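You operate a simulated robot arm through the tools that you are given. There is no shell and no other tool.

You are at the controls of a simulated robot arm. One attempt, no reset.

## Task
Wind 2 metres of tape and put the spool on the teal mat.
Fine: zero the counter first; brake on again after. Set down upright: yellow spool.

The check looks at the end state, three seconds after you hand in, the way a careful person would. Anything else that was tipped, shoved, dropped, spilled or broken makes it a failure.

## Robot
A 7-joint arm with a two-finger parallel gripper, fixed in place. Base frame: the origin is on the floor under the middle of its stand, x ahead of it, y to its left, z up. Lengths are in cm, angles in degrees, forces in N, time in s.
With the tool pointing down near the work surface it reaches from about 28 to 66 cm from the base axis. Its first joint turns from -166.0 to 166.0 degrees. Payload 1.57 kg.
The tool frame sits at the grasp point between the pads (the TCP): z along the fingers, y along the line on which they close. The tips reach 3 cm beyond it. Largest opening 8 cm; finger width 1.7, thickness 1.2; the body of the gripper, 4 by 8.2 cm, starts 8 cm behind the TCP.
Orientation is told as [roll, pitch, yaw] about the base's x, y, z axes, in that order, counted from this pose: with the fingers straight down and closing along the base's y, the tool's x points along the base's -x, its y along +y and its z along -z.

## Interface
- The arm moves only by the tool move_arm. Its argument "plan" is a list of rows, each an object (a shift or turn left out is 0, a gripper value left out holds the last) with "offset": the shift along the tool's x, y, z in units of 100 mm (1.0 is 100 mm), a list of three; "dr": the turn, a rotation vector about the tool's x, y, z in units of 60 degrees (1.0 is 60 degrees), a list of three; "claw": the opening, from 0 (shut) to 1 (fully open). In form: [{"offset": [x, y, z], "dr": [rx, ry, rz], "claw": claw}, ...]. A call has 1 to 20 rows; each row is the pose to reach, as a shift and turn from the pose commanded when the call began, along the tool's axes at that moment. A call with a number of a shift or a turn outside -1 to 1 is refused whole. Each row takes 0.2 s and may step no farther than 5 cm and 8.6 degrees from the row before; otherwise, or with a gripper value out of range, the whole call is refused. A pose out of reach is approached as far as the arm can. The call stops where the force on the tool passes 60 N (or 10 N more than at its start, if that is more) or the arm is blocked; 0.2 s more then pass. The fingers move at their own pace (about 7.2 cm/s each) and stop on an object; they squeeze with about 38 N. The grip force told is the motor's: it shows also when the fingers shut on nothing. Time passes only in rows, and 0.2 s behind the last, so rows that repeat a pose let the fingers close. It gives the time, the measured TCP pose, the force on the tool (base axes), the opening and the grip force at its end, in the units of the frame above (readings bear some noise), with the torque about the TCP (base axes, N m) and any sound that the robot's microphone picked up.
- Cameras (640 x 400 px; columns grow to the right, rows downward): "scene" is fixed at [21.88, 64.97, 146.56]; the picture's right is [-0.97, -0.26, 0.00], its down [-0.17, 0.63, -0.76] and it looks along [0.19, -0.73, -0.65] (base axes); focal length 226 px, centre (320, 200). "wrist" rides on the gripper at [7.2, -0.7, -12.2] in the tool frame; the picture's right is [0.09, 1.00, 0.00], its down [-0.84, 0.08, -0.54] and it looks along [-0.54, 0.05, 0.84] (tool axes); focal length 238 px, centre (320, 200). There is no depth. A picture from a camera that has moved, and an enlarged one, comes with that camera's place and axes in the base frame and with its lens.
- snapshot(camera): a new picture of that camera. The clock stands still meanwhile.
- lift_body(by): slides the trunk up (or, below 0, down) by that many cm; the arm rides with it, the base frame stays. It gives what a move gives, with no picture.
- enlarge(camera, box): a new picture of the part [left, top, right, bottom] of that camera's present view, enlarged. The clock stands still meanwhile.
- sign_off(): hands the job in; it is judged then, once.

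Nothing tells you positions but the pictures and the camera data. Unless the task says otherwise, let go and move clear before handing in.

The tools are called after "Request:" by a JSON object that holds its "api" and its "payload". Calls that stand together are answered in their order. move_arm: Moves the arm, as the interface text tells. Its arguments: {"type":"object","properties":{"plan":{"type":"array"}},"required":["plan"]} The other tools are called the same way: lift_body (by) moves the trunk up or down; snapshot (camera) takes a picture; enlarge (camera, box) takes an enlarged picture of a part of a camera's view; sign_off () hands the job in.

At the start:

```text
time: 0.0
eef_pos: [32.24, 16.66, 125.05]
orientation: [0.0, 0.0, 0.0]
wrist_force: [-0.5, 0.1, 0.5]
moment: [-0.01, -0.02, 0.0]
opening: 7.98
grip_force: 0.0
trunk travel left (down, up): [-62.5, 36.5]
```

scene: 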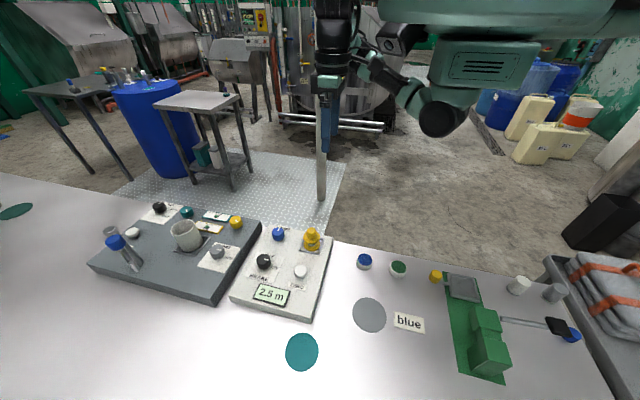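
wrist: 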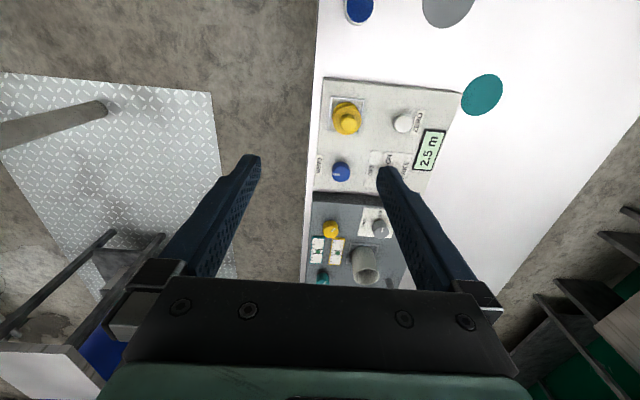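

I see a bench with several devices; the tape winder looks like the light-grey panel with a yellow spool, a blue knob, a black knob, a white button and a "2.5 m" display. I will look at it enlarged before moving.

Request:
{"api": "enlarge", "payload": {"camera": "scene", "box": [220, 210, 350, 330]}}

Request:
{"api": "enlarge", "payload": {"camera": "wrist", "box": [300, 60, 480, 210]}}

Request:
{"api": "enlarge", "payload": {"camera": "scene", "box": [80, 190, 270, 310]}}

Request:
{"api": "enlarge", "payload": {"camera": "scene", "box": [340, 240, 600, 390]}}

```text
3.33 times, centred on (285, 270) of scene
camera zoom: at [21.88, 64.97, 146.56], right [-0.97, -0.26, 0.0], down [-0.17, 0.63, -0.76], along [0.19, -0.73, -0.65], focal length 753 px, centre (437, -33)
```

zoom: 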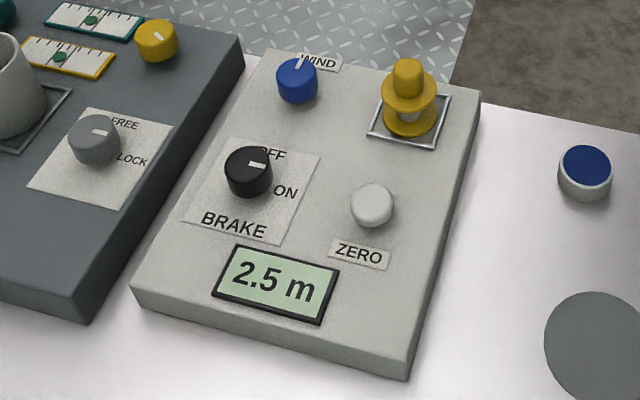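

```text
2.67 times, centred on (390, 135) of wrist
camera zoom: at [25.07, 15.93, 137.39], right [-0.09, 1.0, 0.0], down [0.84, 0.08, 0.54], along [0.54, 0.05, -0.84], focal length 636 px, centre (133, 373)
```

zoom: 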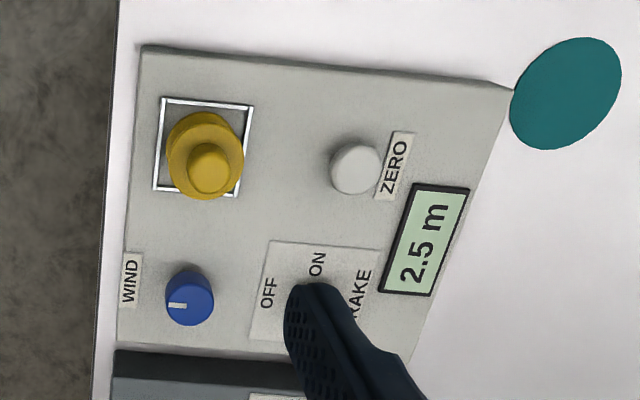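

```text
3.33 times, centred on (175, 250) of scene
camera zoom: at [21.88, 64.97, 146.56], right [-0.97, -0.26, 0.0], down [-0.17, 0.63, -0.76], along [0.19, -0.73, -0.65], focal length 753 px, centre (803, 33)
```

zoom: 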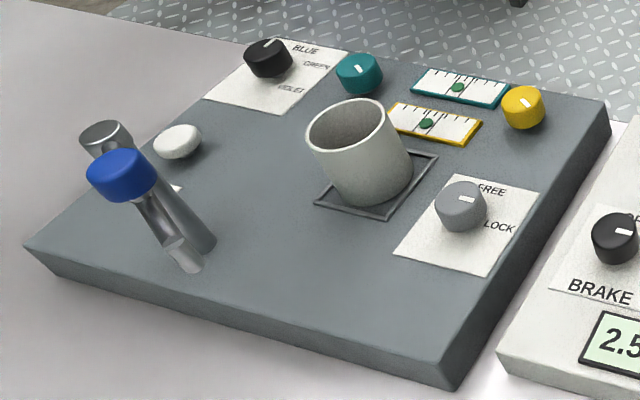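

```text
2.46 times, centred on (470, 315) of scene
camera zoom: at [21.88, 64.97, 146.56], right [-0.97, -0.26, 0.0], down [-0.17, 0.63, -0.76], along [0.19, -0.73, -0.65], focal length 556 px, centre (-49, -83)
```

zoom: 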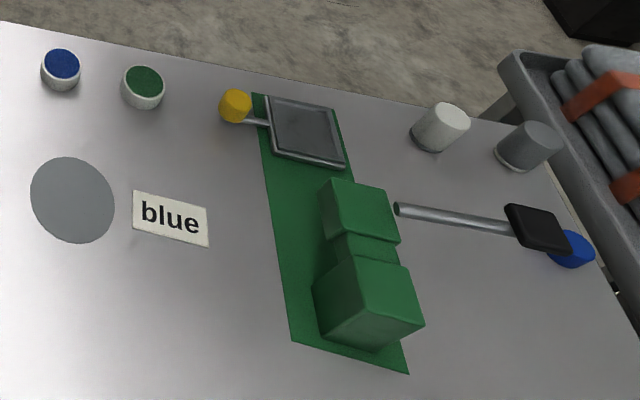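

The winder's parts triangulate to: ZERO button near (36, 33, 90.6), spool top near (36, 21.8, 95), and the teal mat near (30.4, 49.8, 84.9), with the table at about z = 85. Next I check the other teal disc at the far left and the knob marks.

Request:
{"api": "enlarge", "payload": {"camera": "scene", "box": [0, 190, 80, 240]}}

Request:
{"api": "enlarge", "payload": {"camera": "scene", "box": [250, 220, 330, 280]}}

Request:
{"api": "enlarge", "payload": {"camera": "scene", "box": [270, 290, 410, 390]}}

```text
8.00 times, centred on (40, 215) of scene
camera zoom: at [21.88, 64.97, 146.56], right [-0.97, -0.26, 0.0], down [-0.17, 0.63, -0.76], along [0.19, -0.73, -0.65], focal length 1807 px, centre (2560, 80)
```

zoom: 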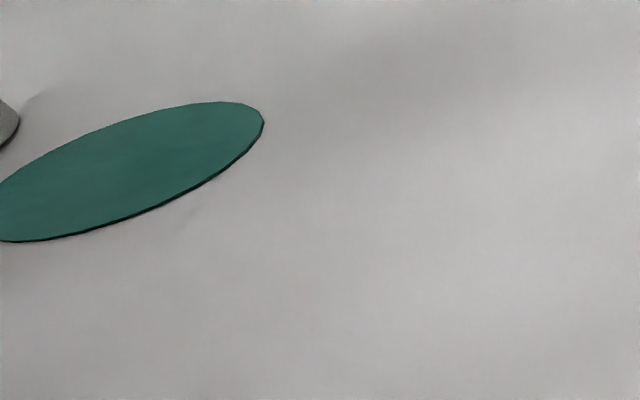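

```text
6.67 times, centred on (290, 250) of scene
camera zoom: at [21.88, 64.97, 146.56], right [-0.97, -0.26, 0.0], down [-0.17, 0.63, -0.76], along [0.19, -0.73, -0.65], focal length 1506 px, centre (520, -133)
```

zoom: 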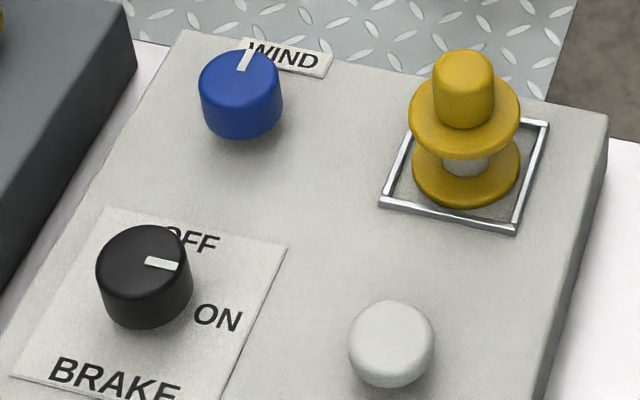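

```text
4.00 times, centred on (340, 340) of scene
camera zoom: at [21.88, 64.97, 146.56], right [-0.97, -0.26, 0.0], down [-0.17, 0.63, -0.76], along [0.19, -0.73, -0.65], focal length 904 px, centre (240, -360)
```

zoom: 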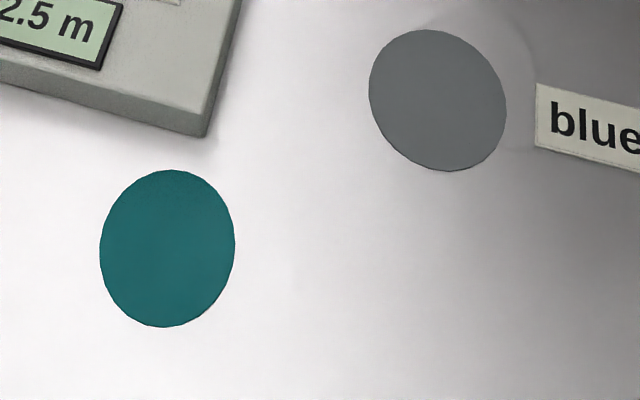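

The left disc is green, so the teal mat is the near one at (30.4, 49.8). The brake mark seems to point at ON. I move the arm back and over to view the winder closely with the wrist camera.

Request:
{"api": "move_arm", "payload": {"plan": [{"offset": [0.16, 0.2, 0.2], "claw": 1}, {"offset": [0.32, 0.4, 0.4]}, {"offset": [0.48, 0.6, 0.6]}, {"offset": [0.64, 0.8, 0.8]}, {"offset": [0.8, 1.0, 1.0]}, {"offset": [0.8, 1.0, 1.0]}]}}

Request:
{"api": "snapshot", "payload": {"camera": "wrist"}}

Request:
{"api": "snapshot", "payload": {"camera": "scene"}}

```text
time: 1.4
eef_pos: [24.23, 26.8, 115.11]
orientation: [0.1, 0.0, 0.0]
wrist_force: [0.2, -0.6, -0.5]
moment: [-0.01, 0.0, 0.05]
opening: 8.01
grip_force: 0.0
trunk travel left (down, up): [-62.5, 36.5]
```

```text
taken
camera wrist: at [16.98, 25.95, 127.43], right [-0.09, 1.0, 0.0], down [0.84, 0.08, 0.54], along [0.54, 0.05, -0.84], focal length 238 px, centre (320, 200)
```

wrist: 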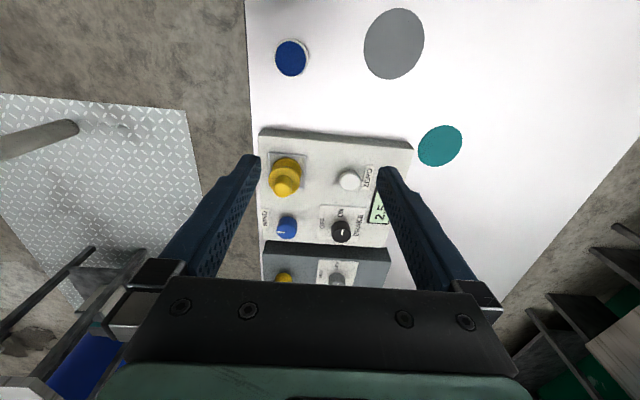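

```text
taken
```

scene: 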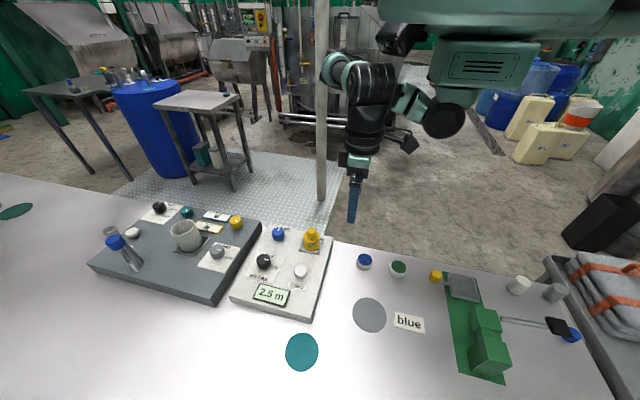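

The wrist picture shows the whole winder between the fingers (image down is +x). I enlarge it for accurate positions and label reading.

Request:
{"api": "enlarge", "payload": {"camera": "wrist", "box": [250, 120, 420, 250]}}

Request:
{"api": "enlarge", "payload": {"camera": "scene", "box": [225, 215, 345, 325]}}

```text
3.08 times, centred on (335, 185) of wrist
camera zoom: at [16.98, 25.95, 127.43], right [-0.09, 1.0, 0.0], down [0.84, 0.08, 0.54], along [0.54, 0.05, -0.84], focal length 733 px, centre (274, 246)
```

zoom: 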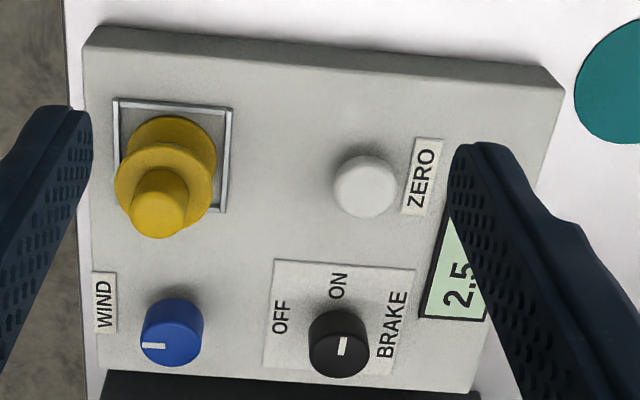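

```text
3.64 times, centred on (285, 270) of scene
camera zoom: at [21.88, 64.97, 146.56], right [-0.97, -0.26, 0.0], down [-0.17, 0.63, -0.76], along [0.19, -0.73, -0.65], focal length 821 px, centre (447, -54)
```

zoom: 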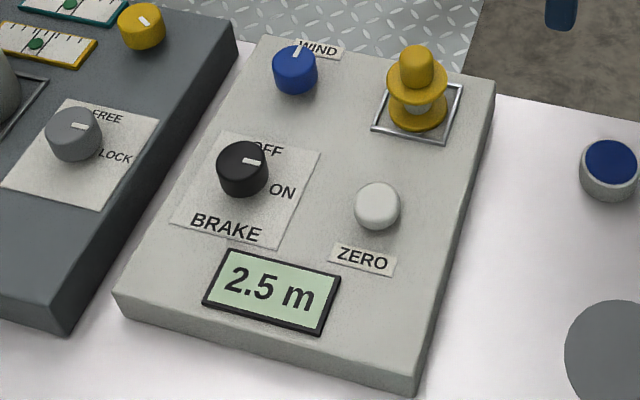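

Triangulated: ZERO (36.05, 32.7, top ~90.8), spool axis (36.15, 21.75, top ~95.4), WIND knob (47.4, 22.1, top ~92), BRAKE knob (47.3, 32.8, top ~92), with the panel surface at z ≈ 88.5. Next I close the fingers and go above the ZERO button.

Request:
{"api": "move_arm", "payload": {"plan": [{"offset": [-0.2, 0.12, 0.2], "claw": 0}, {"offset": [-0.4, 0.24, 0.4]}, {"offset": [-0.6, 0.36, 0.6]}, {"offset": [-0.8, 0.48, 0.8]}, {"offset": [-1.0, 0.604, 1.0]}, {"offset": [-1.0, 0.604, 1.0]}]}}

Request:
{"api": "snapshot", "payload": {"camera": "wrist"}}

Request:
{"api": "enlarge", "payload": {"camera": "scene", "box": [225, 215, 345, 325]}}

```text
time: 2.8
eef_pos: [34.44, 32.81, 104.97]
orientation: [0.0, 0.0, 0.1]
wrist_force: [0.5, -0.2, -0.5]
moment: [-0.02, 0.04, 0.0]
opening: 0.0
grip_force: 21.3
trunk travel left (down, up): [-62.5, 36.5]
```

```text
taken
camera wrist: at [27.12, 32.0, 117.36], right [-0.09, 1.0, 0.0], down [0.84, 0.08, 0.54], along [0.54, 0.05, -0.84], focal length 238 px, centre (320, 200)
```

wrist: 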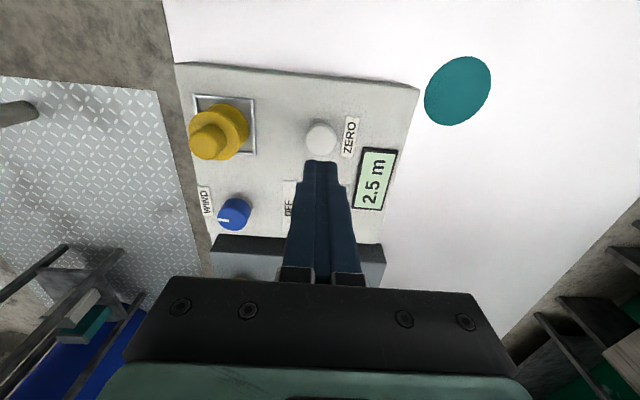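

```text
3.64 times, centred on (285, 270) of scene
camera zoom: at [21.88, 64.97, 146.56], right [-0.97, -0.26, 0.0], down [-0.17, 0.63, -0.76], along [0.19, -0.73, -0.65], focal length 821 px, centre (447, -54)
```

zoom: 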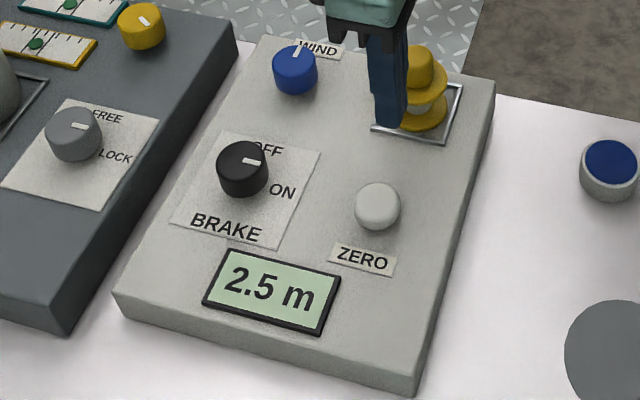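

The view agrees with my estimate of the ZERO button. I go to just above it now, then press down in small steps.

Request:
{"api": "move_arm", "payload": {"plan": [{"offset": [-0.1, 0.0, 0.2]}, {"offset": [-0.186, 0.005, 0.4]}, {"offset": [-0.186, 0.005, 0.6]}, {"offset": [-0.186, 0.005, 0.8]}, {"offset": [-0.186, 0.005, 0.95]}, {"offset": [-0.186, 0.005, 0.95]}]}}

Request:
{"api": "snapshot", "payload": {"camera": "wrist"}}

Request:
{"api": "enlarge", "payload": {"camera": "scene", "box": [225, 215, 345, 325]}}

```text
time: 4.2
eef_pos: [36.05, 32.82, 95.54]
orientation: [-0.1, 0.0, 0.0]
wrist_force: [-0.1, 0.2, 0.0]
moment: [-0.02, 0.01, 0.01]
opening: 0.01
grip_force: 21.0
trunk travel left (down, up): [-62.5, 36.5]
```

```text
taken
camera wrist: at [28.91, 32.09, 107.9], right [-0.09, 1.0, 0.0], down [0.84, 0.08, 0.54], along [0.54, 0.05, -0.84], focal length 238 px, centre (320, 200)
```

wrist: 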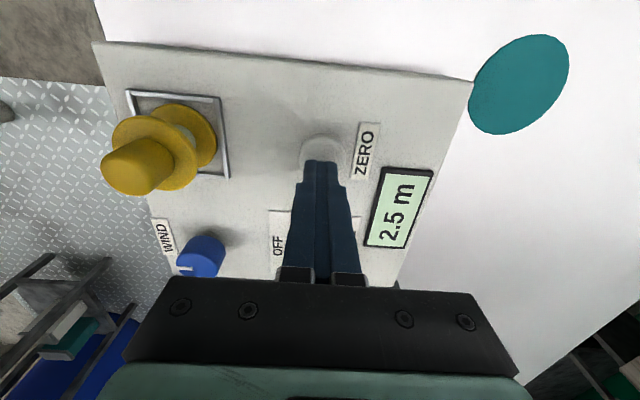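

```text
3.64 times, centred on (285, 270) of scene
camera zoom: at [21.88, 64.97, 146.56], right [-0.97, -0.26, 0.0], down [-0.17, 0.63, -0.76], along [0.19, -0.73, -0.65], focal length 821 px, centre (447, -54)
```

zoom: 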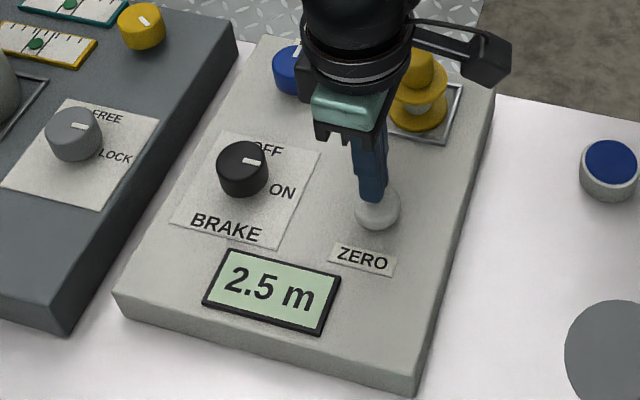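

The fingertips are right above the ZERO button. I press down slowly, watching the force.

Request:
{"api": "move_arm", "payload": {"plan": [{"offset": [0, 0, 0.03]}, {"offset": [0, 0, 0.06]}, {"offset": [0, 0, 0.09]}, {"offset": [0, 0, 0.12]}, {"offset": [0, 0, 0.15]}, {"offset": [0, 0, 0.18]}, {"offset": [0, 0, 0.2]}]}}

Request:
{"api": "enlarge", "payload": {"camera": "scene", "box": [225, 215, 345, 325]}}

```text
time: 5.8
eef_pos: [36.17, 32.73, 93.71]
orientation: [0.1, -0.2, 0.0]
wrist_force: [2.4, -1.0, 11.9]
moment: [-0.06, -0.09, 0.07]
opening: 0.0
grip_force: 20.8
trunk travel left (down, up): [-62.5, 36.5]
heard: click
```

```text
3.64 times, centred on (285, 270) of scene
camera zoom: at [21.88, 64.97, 146.56], right [-0.97, -0.26, 0.0], down [-0.17, 0.63, -0.76], along [0.19, -0.73, -0.65], focal length 821 px, centre (447, -54)
```

zoom: 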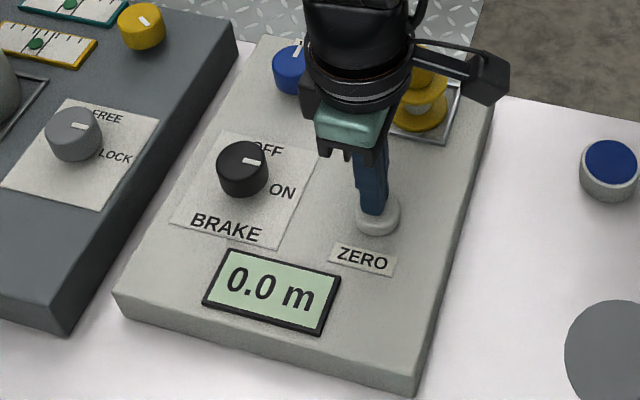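

Click heard and the counter reads 0.0 m. I lift off and move toward the brake knob, opening the gripper on the way.

Request:
{"api": "move_arm", "payload": {"plan": [{"offset": [0, 0, -0.2]}, {"offset": [0, 0, -0.5]}, {"offset": [0, 0, -0.9]}, {"offset": [-0.35, 0, -0.95], "claw": 0.8}, {"offset": [-0.7, 0, -0.95]}, {"offset": [-1.0, 0, -0.95]}, {"offset": [-1.0, 0, -0.95]}]}}

Request:
{"api": "snapshot", "payload": {"camera": "wrist"}}

Request:
{"api": "snapshot", "payload": {"camera": "scene"}}

```text
time: 7.4
eef_pos: [46.09, 32.93, 103.09]
orientation: [0.0, 0.0, 0.1]
wrist_force: [0.0, 0.2, 0.1]
moment: [-0.01, -0.02, 0.0]
opening: 6.39
grip_force: 0.0
trunk travel left (down, up): [-62.5, 36.5]
```

```text
taken
camera wrist: at [38.87, 32.16, 115.49], right [-0.09, 1.0, 0.0], down [0.84, 0.08, 0.54], along [0.54, 0.05, -0.84], focal length 238 px, centre (320, 200)
```

wrist: 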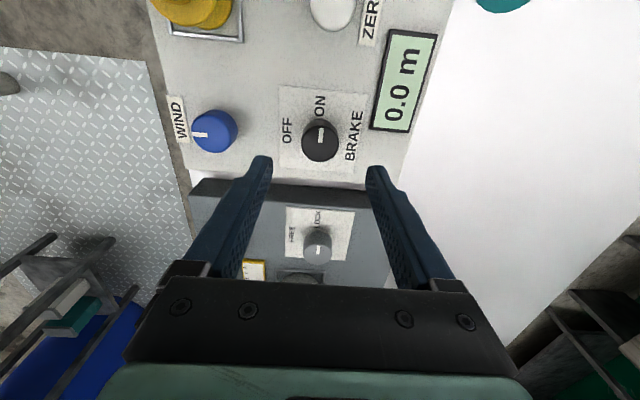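

```text
taken
```

scene: 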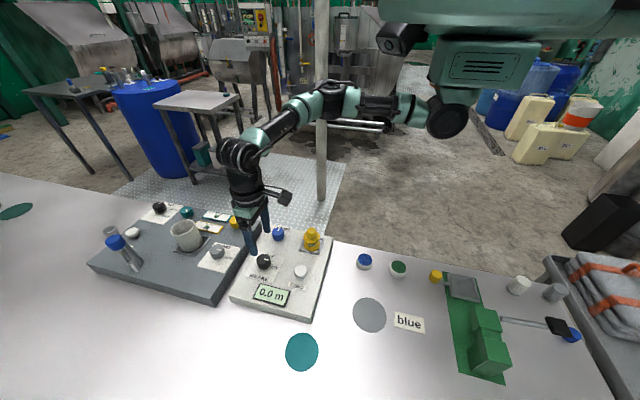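

Request:
{"api": "enlarge", "payload": {"camera": "wrist", "box": [180, 70, 380, 195]}}

```text
3.20 times, centred on (280, 132) of wrist
camera zoom: at [38.87, 32.16, 115.49], right [-0.09, 1.0, 0.0], down [0.84, 0.08, 0.54], along [0.54, 0.05, -0.84], focal length 763 px, centre (448, 416)
```

zoom: 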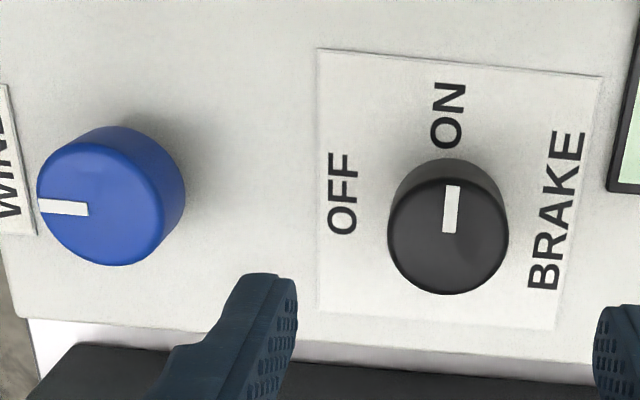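

From this closer view the brake knob axis is at about (47.2, 32.9) and the WIND knob at (47.2, 21.95), both about 3.8 cm wide. The brake mark points at ON (−x), and OFF lies 90° counterclockwise (−y). I pre-turn the tool 45° clockwise above the brake knob and come down partway.

Request:
{"api": "move_arm", "payload": {"plan": [{"offset": [-0.05, 0.01, 0.1], "dr": [0, 0, 0.125]}, {"offset": [-0.11, 0.015, 0.2], "dr": [0, 0, 0.25]}, {"offset": [-0.11, 0.015, 0.3], "dr": [0, 0, 0.375]}, {"offset": [-0.11, 0.015, 0.4], "dr": [0, 0, 0.5]}, {"offset": [-0.11, 0.015, 0.5], "dr": [0, 0, 0.625]}, {"offset": [-0.11, 0.015, 0.6], "dr": [0, 0, 0.75]}, {"offset": [-0.11, 0.015, 0.6], "dr": [0, 0, 0.75]}]}}

Request:
{"api": "snapshot", "payload": {"camera": "wrist"}}

Request:
{"api": "enlarge", "payload": {"camera": "scene", "box": [215, 205, 335, 315]}}

```text
time: 9.0
eef_pos: [47.12, 32.89, 97.02]
orientation: [0.0, 0.0, -45.1]
wrist_force: [-0.2, -0.3, -0.7]
moment: [-0.01, 0.0, -0.01]
opening: 6.39
grip_force: 0.1
trunk travel left (down, up): [-62.5, 36.5]
```

```text
taken
camera wrist: at [41.65, 37.51, 109.38], right [0.64, 0.77, 0.0], down [0.65, -0.54, 0.54], along [0.42, -0.35, -0.84], focal length 238 px, centre (320, 200)
```

wrist: 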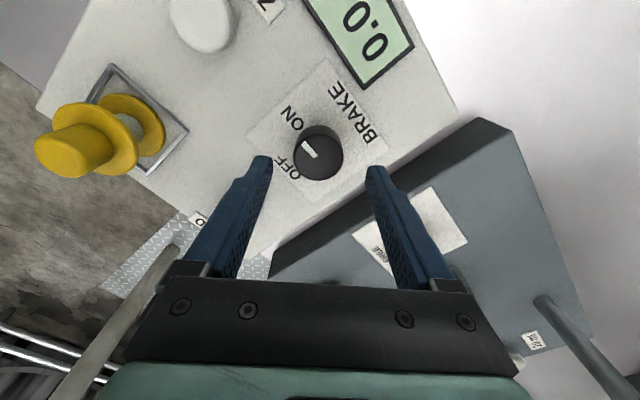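

```text
3.64 times, centred on (275, 260) of scene
camera zoom: at [21.88, 64.97, 146.56], right [-0.97, -0.26, 0.0], down [-0.17, 0.63, -0.76], along [0.19, -0.73, -0.65], focal length 821 px, centre (484, -18)
```

zoom: 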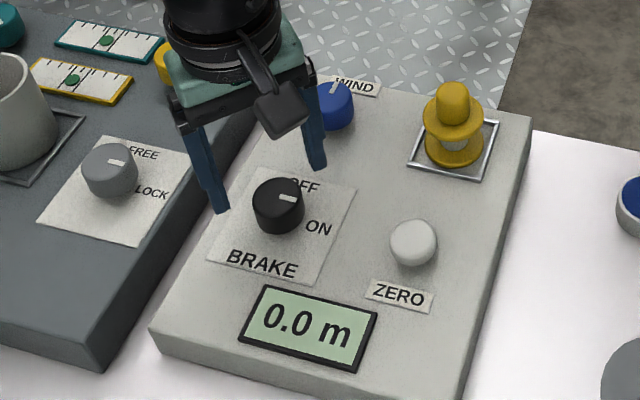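

The knob is centred between the fingers. I descend so the tips are just above the panel, then close on the knob.

Request:
{"api": "move_arm", "payload": {"plan": [{"offset": [0, 0, 0.15]}, {"offset": [0, 0, 0.3]}, {"offset": [0, 0, 0.4]}, {"offset": [0, 0, 0.46]}, {"offset": [0, 0, 0.46], "claw": 0.3}, {"offset": [0, 0, 0.46], "claw": 0.3}, {"offset": [0, 0, 0.46], "claw": 0.3}]}}

Request:
{"api": "snapshot", "payload": {"camera": "wrist"}}

Request:
{"api": "enlarge", "payload": {"camera": "scene", "box": [215, 205, 335, 315]}}

```text
time: 10.6
eef_pos: [47.14, 32.88, 92.37]
orientation: [-0.2, 0.0, -45.0]
wrist_force: [-6.2, -6.0, -2.4]
moment: [0.08, -0.49, 0.02]
opening: 3.66
grip_force: 42.9
trunk travel left (down, up): [-62.5, 36.5]
```

```text
taken
camera wrist: at [41.58, 37.4, 104.74], right [0.64, 0.77, 0.0], down [0.65, -0.54, 0.54], along [0.42, -0.35, -0.84], focal length 238 px, centre (320, 200)
```

wrist: 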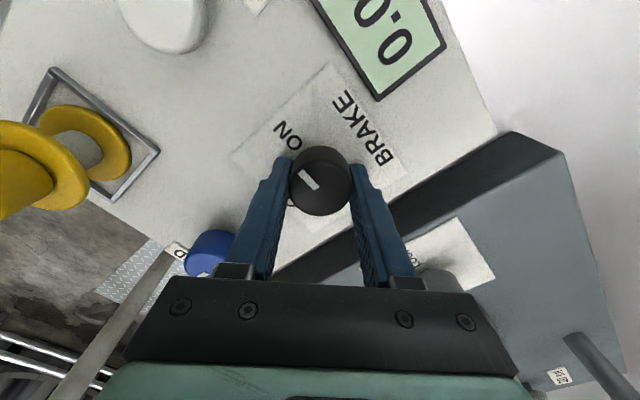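

```text
3.64 times, centred on (275, 260) of scene
camera zoom: at [21.88, 64.97, 146.56], right [-0.97, -0.26, 0.0], down [-0.17, 0.63, -0.76], along [0.19, -0.73, -0.65], focal length 821 px, centre (484, -18)
```

zoom: 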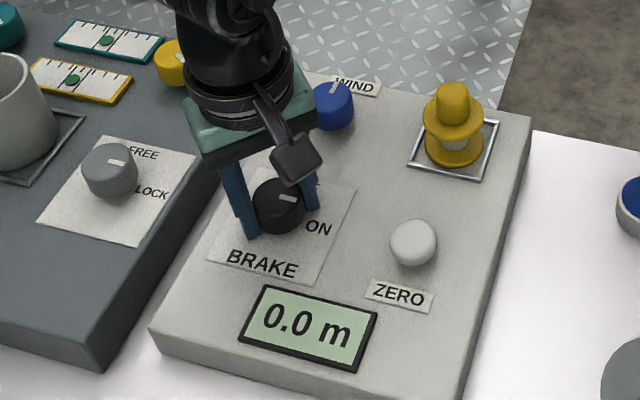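

The brake knob is gripped (3.66 cm). I turn it counterclockwise 60° first.

Request:
{"api": "move_arm", "payload": {"plan": [{"dr": [0, 0, -0.125]}, {"dr": [0, 0, -0.25]}, {"dr": [0, 0, -0.375]}, {"dr": [0, 0, -0.5]}, {"dr": [0, 0, -0.625]}, {"dr": [0, 0, -0.75]}, {"dr": [0, 0, -0.875]}, {"dr": [0, 0, -1.0]}, {"dr": [0, 0, -1.0]}]}}

Request:
{"api": "snapshot", "payload": {"camera": "wrist"}}

Request:
{"api": "enlarge", "payload": {"camera": "scene", "box": [215, 205, 335, 315]}}

```text
time: 12.6
eef_pos: [47.17, 33.05, 92.39]
orientation: [0.0, 0.0, 15.1]
wrist_force: [-0.9, 4.3, -4.9]
moment: [-0.78, 0.4, -0.02]
opening: 3.65
grip_force: 42.7
trunk travel left (down, up): [-62.5, 36.5]
```

```text
taken
camera wrist: at [40.42, 30.43, 104.74], right [-0.35, 0.94, 0.0], down [0.79, 0.29, 0.54], along [0.51, 0.19, -0.84], focal length 238 px, centre (320, 200)
```

wrist: 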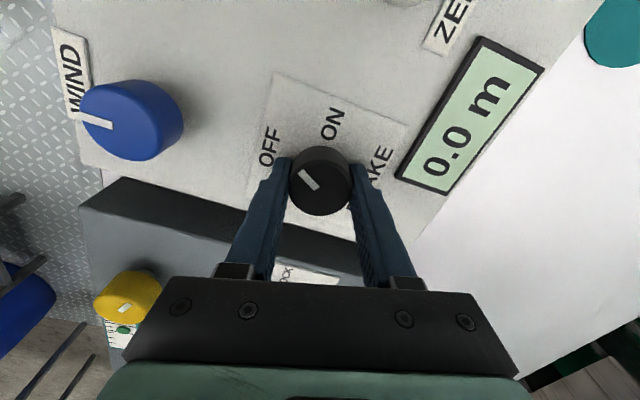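

```text
3.64 times, centred on (275, 260) of scene
camera zoom: at [21.88, 64.97, 146.56], right [-0.97, -0.26, 0.0], down [-0.17, 0.63, -0.76], along [0.19, -0.73, -0.65], focal length 821 px, centre (484, -18)
```

zoom: 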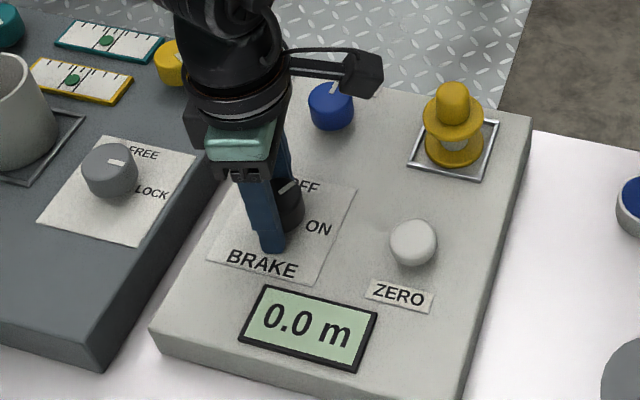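

The knob turns with the gripper without slipping. I turn the remaining 30° toward OFF.

Request:
{"api": "move_arm", "payload": {"plan": [{"dr": [0, 0, -0.125]}, {"dr": [0, 0, -0.25]}, {"dr": [0, 0, -0.375]}, {"dr": [0, 0, -0.5]}, {"dr": [0, 0, -0.5]}]}}

Request:
{"api": "snapshot", "payload": {"camera": "wrist"}}

Request:
{"api": "enlarge", "payload": {"camera": "scene", "box": [215, 205, 335, 315]}}

```text
time: 13.8
eef_pos: [47.1, 33.19, 92.33]
orientation: [0.1, 0.0, 45.3]
wrist_force: [-4.6, 15.3, -2.7]
moment: [-1.11, 0.39, -0.23]
opening: 3.66
grip_force: 43.6
trunk travel left (down, up): [-62.5, 36.5]
```

```text
taken
camera wrist: at [42.54, 27.47, 104.74], right [-0.77, 0.64, 0.0], down [0.54, 0.65, 0.54], along [0.34, 0.42, -0.84], focal length 238 px, centre (320, 200)
```

wrist: 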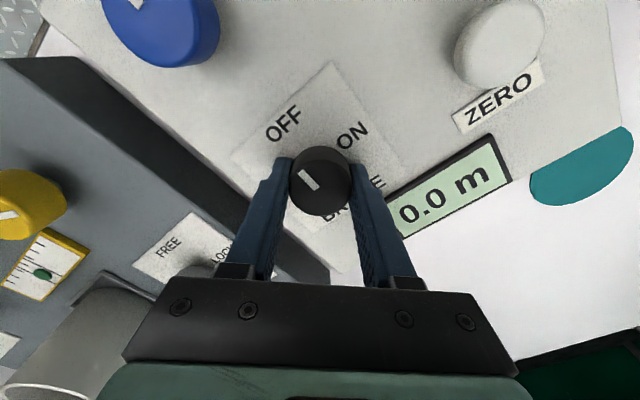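

```text
3.64 times, centred on (275, 260) of scene
camera zoom: at [21.88, 64.97, 146.56], right [-0.97, -0.26, 0.0], down [-0.17, 0.63, -0.76], along [0.19, -0.73, -0.65], focal length 821 px, centre (484, -18)
```

zoom: 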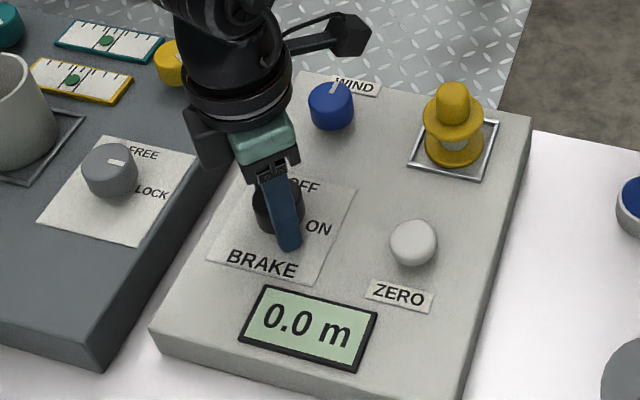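

The mark now points toward OFF. I release the knob and lift straight up to check it.

Request:
{"api": "move_arm", "payload": {"plan": [{"offset": [0, 0, 0], "claw": 0.8}, {"offset": [0, 0, 0]}, {"offset": [0, 0, 0]}, {"offset": [0, 0, -0.2]}, {"offset": [0, 0, -0.5]}, {"offset": [0, 0, -0.8]}, {"offset": [0, 0, -0.8]}]}}

Request:
{"api": "enlarge", "payload": {"camera": "wrist", "box": [200, 60, 460, 220]}}

Request:
{"api": "enlarge", "payload": {"camera": "scene", "box": [215, 205, 335, 315]}}

```text
time: 15.4
eef_pos: [47.24, 32.88, 100.48]
orientation: [0.0, -0.1, 45.1]
wrist_force: [0.2, 0.8, -0.6]
moment: [-0.03, -0.01, -0.01]
opening: 6.39
grip_force: 0.0
trunk travel left (down, up): [-62.5, 36.5]
```

```text
2.46 times, centred on (330, 140) of wrist
camera zoom: at [42.53, 27.22, 112.89], right [-0.77, 0.64, 0.0], down [0.54, 0.65, 0.54], along [0.35, 0.42, -0.84], focal length 587 px, centre (295, 348)
```

zoom: 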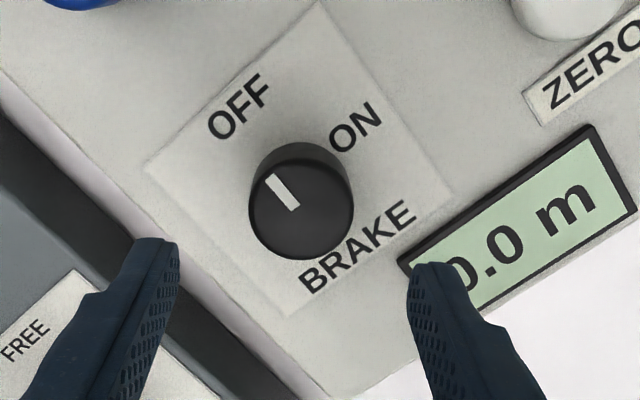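

```text
3.64 times, centred on (275, 260) of scene
camera zoom: at [21.88, 64.97, 146.56], right [-0.97, -0.26, 0.0], down [-0.17, 0.63, -0.76], along [0.19, -0.73, -0.65], focal length 821 px, centre (484, -18)
```

zoom: 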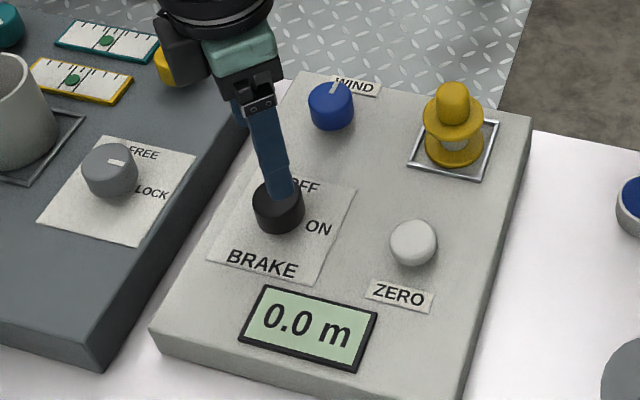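

The brake mark is now within a few degrees of the OFF label. Next I move over the WIND knob at about (47.1, 22.05), keeping the 45° yaw.

Request:
{"api": "move_arm", "payload": {"plan": [{"offset": [0.194, -0.19, 0]}, {"offset": [0.387, -0.38, 0]}, {"offset": [0.58, -0.57, 0]}, {"offset": [0.774, -0.76, 0]}, {"offset": [0.774, -0.76, 0]}]}}

Request:
{"api": "snapshot", "payload": {"camera": "wrist"}}

Request:
{"api": "enlarge", "payload": {"camera": "scene", "box": [215, 205, 335, 315]}}

```text
time: 16.6
eef_pos: [47.14, 21.85, 100.56]
orientation: [0.0, 0.0, 45.0]
wrist_force: [-0.1, -0.3, 1.0]
moment: [-0.03, 0.0, 0.0]
opening: 6.39
grip_force: 0.1
trunk travel left (down, up): [-62.5, 36.5]
```

```text
taken
camera wrist: at [42.5, 16.33, 112.75], right [-0.77, 0.64, 0.0], down [0.54, 0.65, 0.54], along [0.35, 0.42, -0.84], focal length 238 px, centre (320, 200)
```

wrist: 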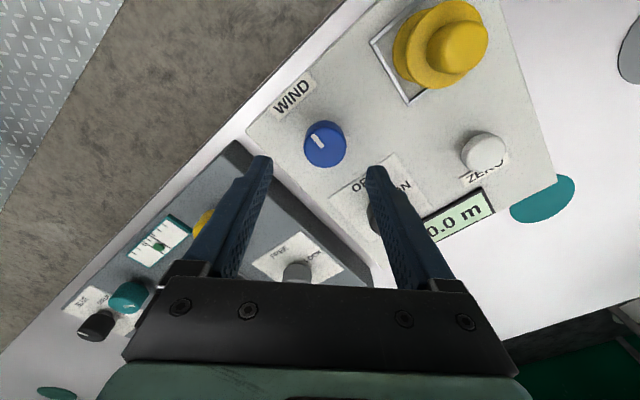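

```text
3.64 times, centred on (275, 260) of scene
camera zoom: at [21.88, 64.97, 146.56], right [-0.97, -0.26, 0.0], down [-0.17, 0.63, -0.76], along [0.19, -0.73, -0.65], focal length 821 px, centre (484, -18)
```

zoom: 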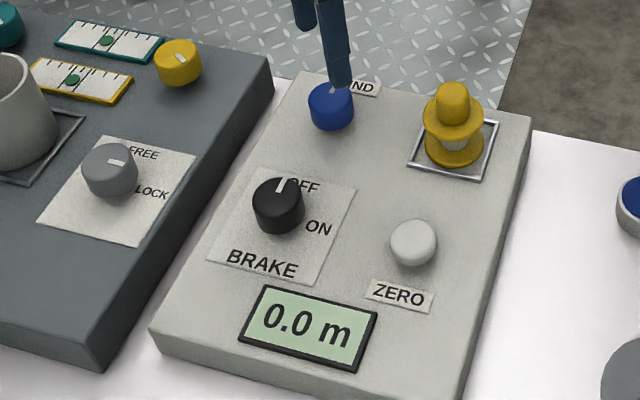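

Request:
{"api": "enlarge", "payload": {"camera": "wrist", "box": [240, 80, 440, 205]}}

```text
3.20 times, centred on (340, 142) of wrist
camera zoom: at [42.5, 16.33, 112.75], right [-0.77, 0.64, 0.0], down [0.54, 0.65, 0.54], along [0.35, 0.42, -0.84], focal length 763 px, centre (256, 384)
```

zoom: 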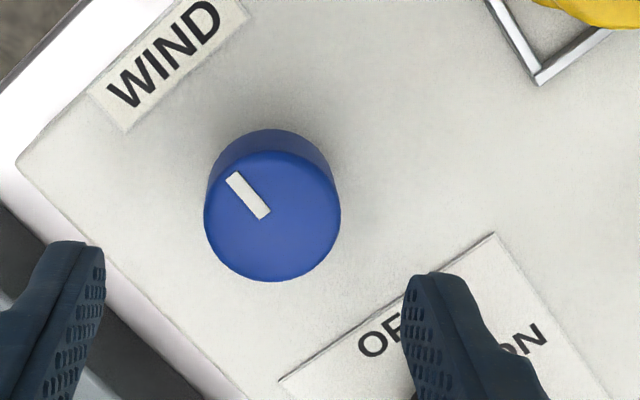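

Combining three views, the WIND knob axis is about (46.95, 22.37) with its top near z = 92.7. I shift slightly, descend and grip it.

Request:
{"api": "move_arm", "payload": {"plan": [{"offset": [-0.012, 0.033, 0.2]}, {"offset": [-0.012, 0.033, 0.4]}, {"offset": [-0.012, 0.033, 0.6]}, {"offset": [-0.012, 0.033, 0.72]}, {"offset": [-0.012, 0.033, 0.79]}, {"offset": [-0.012, 0.033, 0.79], "claw": 0.3}, {"offset": [-0.012, 0.033, 0.79]}, {"offset": [-0.012, 0.033, 0.79]}]}}

Request:
{"api": "snapshot", "payload": {"camera": "wrist"}}

Request:
{"api": "enlarge", "payload": {"camera": "scene", "box": [215, 205, 335, 315]}}

```text
time: 18.4
eef_pos: [47.07, 22.52, 92.36]
orientation: [0.2, 0.0, 45.1]
wrist_force: [-4.4, 3.5, -3.5]
moment: [0.44, -0.53, -0.02]
opening: 3.66
grip_force: 43.0
trunk travel left (down, up): [-62.5, 36.5]
```

```text
taken
camera wrist: at [42.35, 16.8, 104.8], right [-0.77, 0.64, 0.0], down [0.54, 0.65, 0.54], along [0.35, 0.42, -0.84], focal length 238 px, centre (320, 200)
```

wrist: 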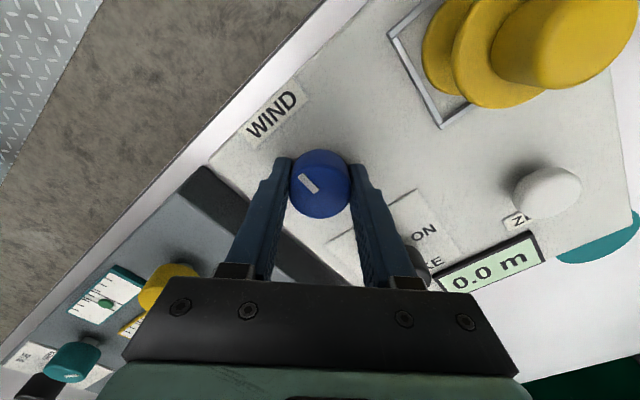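

```text
3.64 times, centred on (275, 260) of scene
camera zoom: at [21.88, 64.97, 146.56], right [-0.97, -0.26, 0.0], down [-0.17, 0.63, -0.76], along [0.19, -0.73, -0.65], focal length 821 px, centre (484, -18)
```

zoom: 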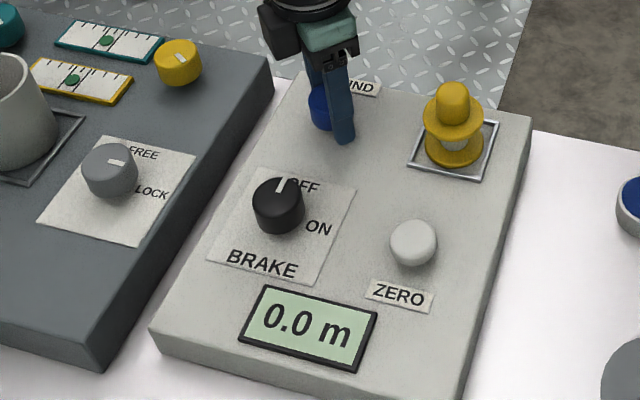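

The WIND knob is gripped. I try a small clockwise turn of 30° and look at the counter.

Request:
{"api": "move_arm", "payload": {"plan": [{"dr": [0, 0, 0.1]}, {"dr": [0, 0, 0.2]}, {"dr": [0, 0, 0.3]}, {"dr": [0, 0, 0.4]}, {"dr": [0, 0, 0.5]}, {"dr": [0, 0, 0.5]}]}}

Request:
{"api": "snapshot", "payload": {"camera": "wrist"}}

Request:
{"api": "enlarge", "payload": {"camera": "scene", "box": [215, 205, 335, 315]}}

```text
time: 19.8
eef_pos: [46.98, 22.43, 92.42]
orientation: [0.0, 0.2, 14.9]
wrist_force: [-5.1, 6.5, -11.8]
moment: [0.7, -0.44, 0.02]
opening: 3.7
grip_force: 43.5
trunk travel left (down, up): [-62.5, 36.5]
```

```text
taken
camera wrist: at [40.18, 19.91, 104.82], right [-0.35, 0.94, 0.0], down [0.79, 0.29, 0.54], along [0.51, 0.19, -0.84], focal length 238 px, centre (320, 200)
```

wrist: 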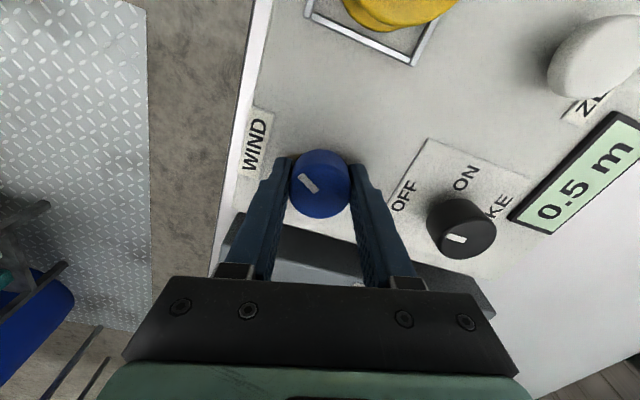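

```text
3.64 times, centred on (275, 260) of scene
camera zoom: at [21.88, 64.97, 146.56], right [-0.97, -0.26, 0.0], down [-0.17, 0.63, -0.76], along [0.19, -0.73, -0.65], focal length 821 px, centre (484, -18)
```

zoom: 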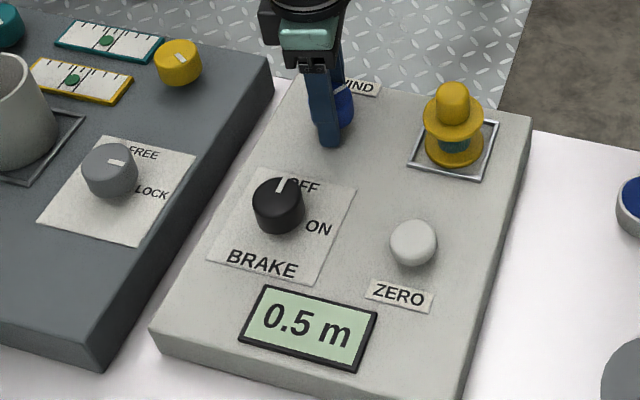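

Clockwise winds: 30° gave 0.5 m. I hold still for a moment to see whether it is driven by angle or by time.

Request:
{"api": "move_arm", "payload": {"plan": [{"dr": [0, 0, 0]}, {"dr": [0, 0, 0]}, {"dr": [0, 0, 0]}]}}

Request:
{"api": "enlarge", "payload": {"camera": "scene", "box": [215, 205, 335, 315]}}

```text
time: 20.6
eef_pos: [46.82, 22.42, 92.36]
orientation: [0.0, 0.1, 15.0]
wrist_force: [-6.1, 6.4, -13.5]
moment: [0.66, -0.33, 0.02]
opening: 3.67
grip_force: 43.2
trunk travel left (down, up): [-62.5, 36.5]
```

```text
3.64 times, centred on (275, 260) of scene
camera zoom: at [21.88, 64.97, 146.56], right [-0.97, -0.26, 0.0], down [-0.17, 0.63, -0.76], along [0.19, -0.73, -0.65], focal length 821 px, centre (484, -18)
```

zoom: 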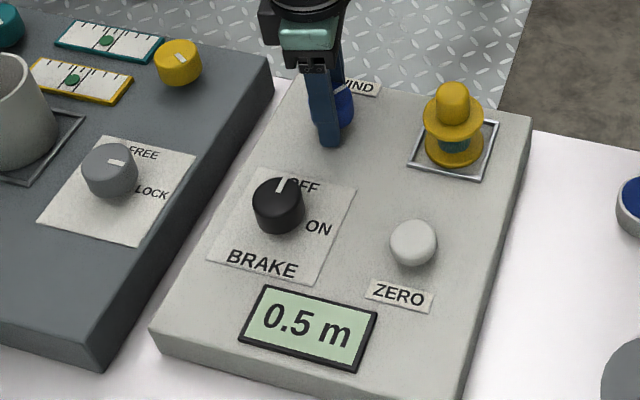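

It is driven by angle (about 60° per metre). I turn a further 60° clockwise, expecting 1.5 m.

Request:
{"api": "move_arm", "payload": {"plan": [{"dr": [0, 0, 0.1]}, {"dr": [0, 0, 0.2]}, {"dr": [0, 0, 0.3]}, {"dr": [0, 0, 0.4]}, {"dr": [0, 0, 0.5]}, {"dr": [0, 0, 0.6]}, {"dr": [0, 0, 0.7]}, {"dr": [0, 0, 0.8]}, {"dr": [0, 0, 0.9]}, {"dr": [0, 0, 1.0]}, {"dr": [0, 0, 1.0]}]}}

Request:
{"api": "snapshot", "payload": {"camera": "wrist"}}

Request:
{"api": "enlarge", "payload": {"camera": "scene", "box": [215, 205, 335, 315]}}

```text
time: 23.0
eef_pos: [47.03, 22.58, 92.35]
orientation: [-0.1, 0.0, -44.9]
wrist_force: [-7.0, 8.6, -15.8]
moment: [1.1, 0.44, 0.0]
opening: 3.67
grip_force: 43.4
trunk travel left (down, up): [-62.5, 36.5]
```

```text
taken
camera wrist: at [41.41, 27.07, 104.81], right [0.64, 0.77, 0.0], down [0.65, -0.54, 0.54], along [0.42, -0.35, -0.84], focal length 238 px, centre (320, 200)
```

wrist: 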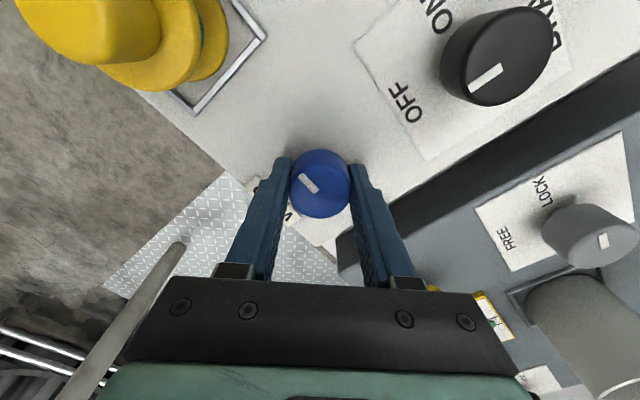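

```text
3.64 times, centred on (275, 260) of scene
camera zoom: at [21.88, 64.97, 146.56], right [-0.97, -0.26, 0.0], down [-0.17, 0.63, -0.76], along [0.19, -0.73, -0.65], focal length 821 px, centre (484, -18)
```

zoom: 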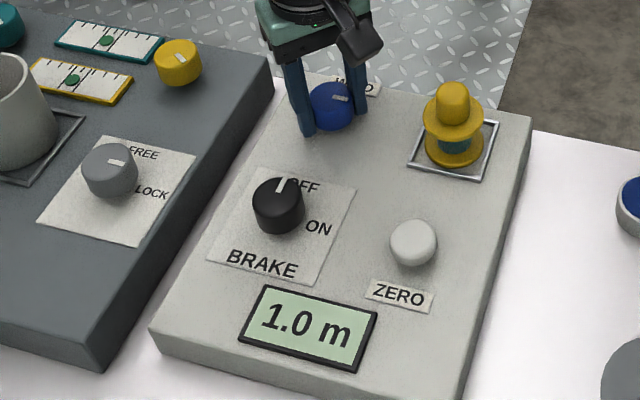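

The counter shows 1.0 m after 90° in total, so it is not as I assumed from the first reading. I hold still and look again to rule out a lag.

Request:
{"api": "move_arm", "payload": {"plan": [{"dr": [0, 0, 0]}, {"dr": [0, 0, 0]}, {"dr": [0, 0, 0]}, {"dr": [0, 0, 0]}]}}

Request:
{"api": "enlarge", "payload": {"camera": "scene", "box": [215, 205, 335, 315]}}

```text
time: 24.0
eef_pos: [47.01, 22.52, 92.43]
orientation: [-0.1, 0.0, -44.9]
wrist_force: [-6.2, 8.8, -16.1]
moment: [1.12, 0.16, 0.01]
opening: 3.67
grip_force: 43.2
trunk travel left (down, up): [-62.5, 36.5]
```

```text
3.64 times, centred on (275, 260) of scene
camera zoom: at [21.88, 64.97, 146.56], right [-0.97, -0.26, 0.0], down [-0.17, 0.63, -0.76], along [0.19, -0.73, -0.65], focal length 821 px, centre (484, -18)
```

zoom: 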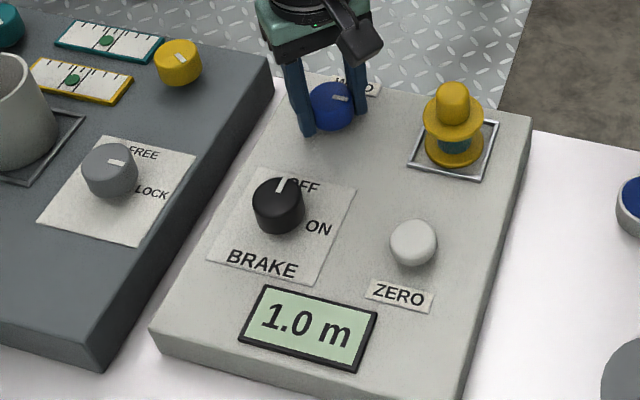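

No lag. I continue in a 15° step and read the counter again.

Request:
{"api": "move_arm", "payload": {"plan": [{"offset": [0, 0, 0.005], "dr": [0, 0, 0.08]}, {"offset": [0, 0, 0.01], "dr": [0, 0, 0.17]}, {"offset": [0, 0, 0.01], "dr": [0, 0, 0.25]}, {"offset": [0, 0, 0.01], "dr": [0, 0, 0.25]}]}}

Request:
{"api": "enlarge", "payload": {"camera": "scene", "box": [215, 205, 335, 315]}}

```text
time: 25.0
eef_pos: [46.93, 22.63, 92.47]
orientation: [0.0, 0.1, -60.0]
wrist_force: [-6.1, 13.0, -8.5]
moment: [0.42, 0.76, 0.03]
opening: 3.62
grip_force: 42.9
trunk travel left (down, up): [-62.5, 36.5]
```

```text
3.64 times, centred on (275, 260) of scene
camera zoom: at [21.88, 64.97, 146.56], right [-0.97, -0.26, 0.0], down [-0.17, 0.63, -0.76], along [0.19, -0.73, -0.65], focal length 821 px, centre (484, -18)
```

zoom: 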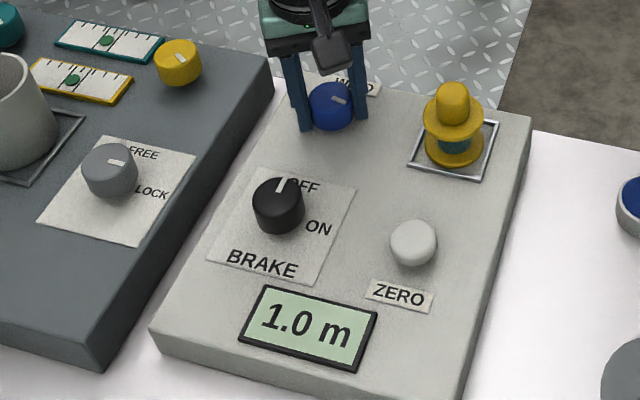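

Still 1.0 m at 105°; I check the knob in the wrist view and turn 15° more.

Request:
{"api": "move_arm", "payload": {"plan": [{"dr": [0, 0, 0.08]}, {"dr": [0, 0, 0.17]}, {"dr": [0, 0, 0.25]}, {"dr": [0, 0, 0.25]}]}}

Request:
{"api": "enlarge", "payload": {"camera": "scene", "box": [215, 205, 335, 315]}}

Request:
{"api": "snapshot", "payload": {"camera": "wrist"}}

```text
time: 26.0
eef_pos: [47.02, 22.53, 92.51]
orientation: [0.2, 0.0, -75.0]
wrist_force: [-4.7, 13.2, 2.6]
moment: [0.02, 1.02, -0.01]
opening: 3.66
grip_force: 43.4
trunk travel left (down, up): [-62.5, 36.5]
```

```text
3.64 times, centred on (275, 260) of scene
camera zoom: at [21.88, 64.97, 146.56], right [-0.97, -0.26, 0.0], down [-0.17, 0.63, -0.76], along [0.19, -0.73, -0.65], focal length 821 px, centre (484, -18)
```

zoom: 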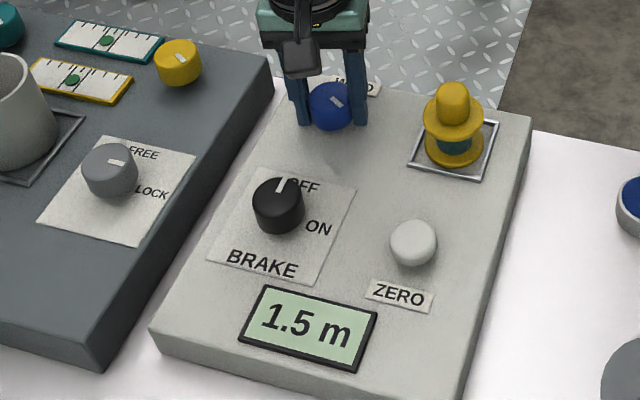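

```text
taken
camera wrist: at [44.47, 29.23, 104.81], right [0.94, 0.35, 0.0], down [0.29, -0.79, 0.54], along [0.19, -0.51, -0.84], focal length 238 px, centre (320, 200)
```

wrist: 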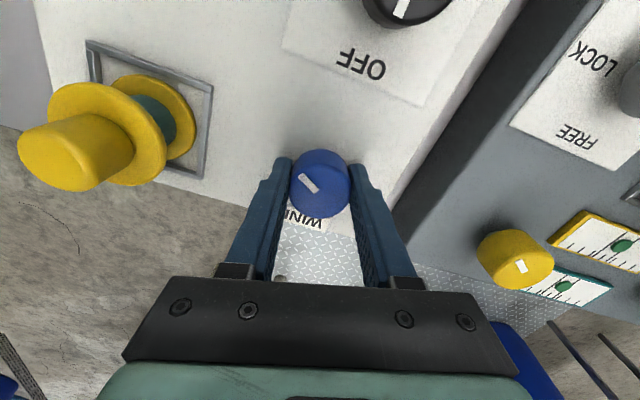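

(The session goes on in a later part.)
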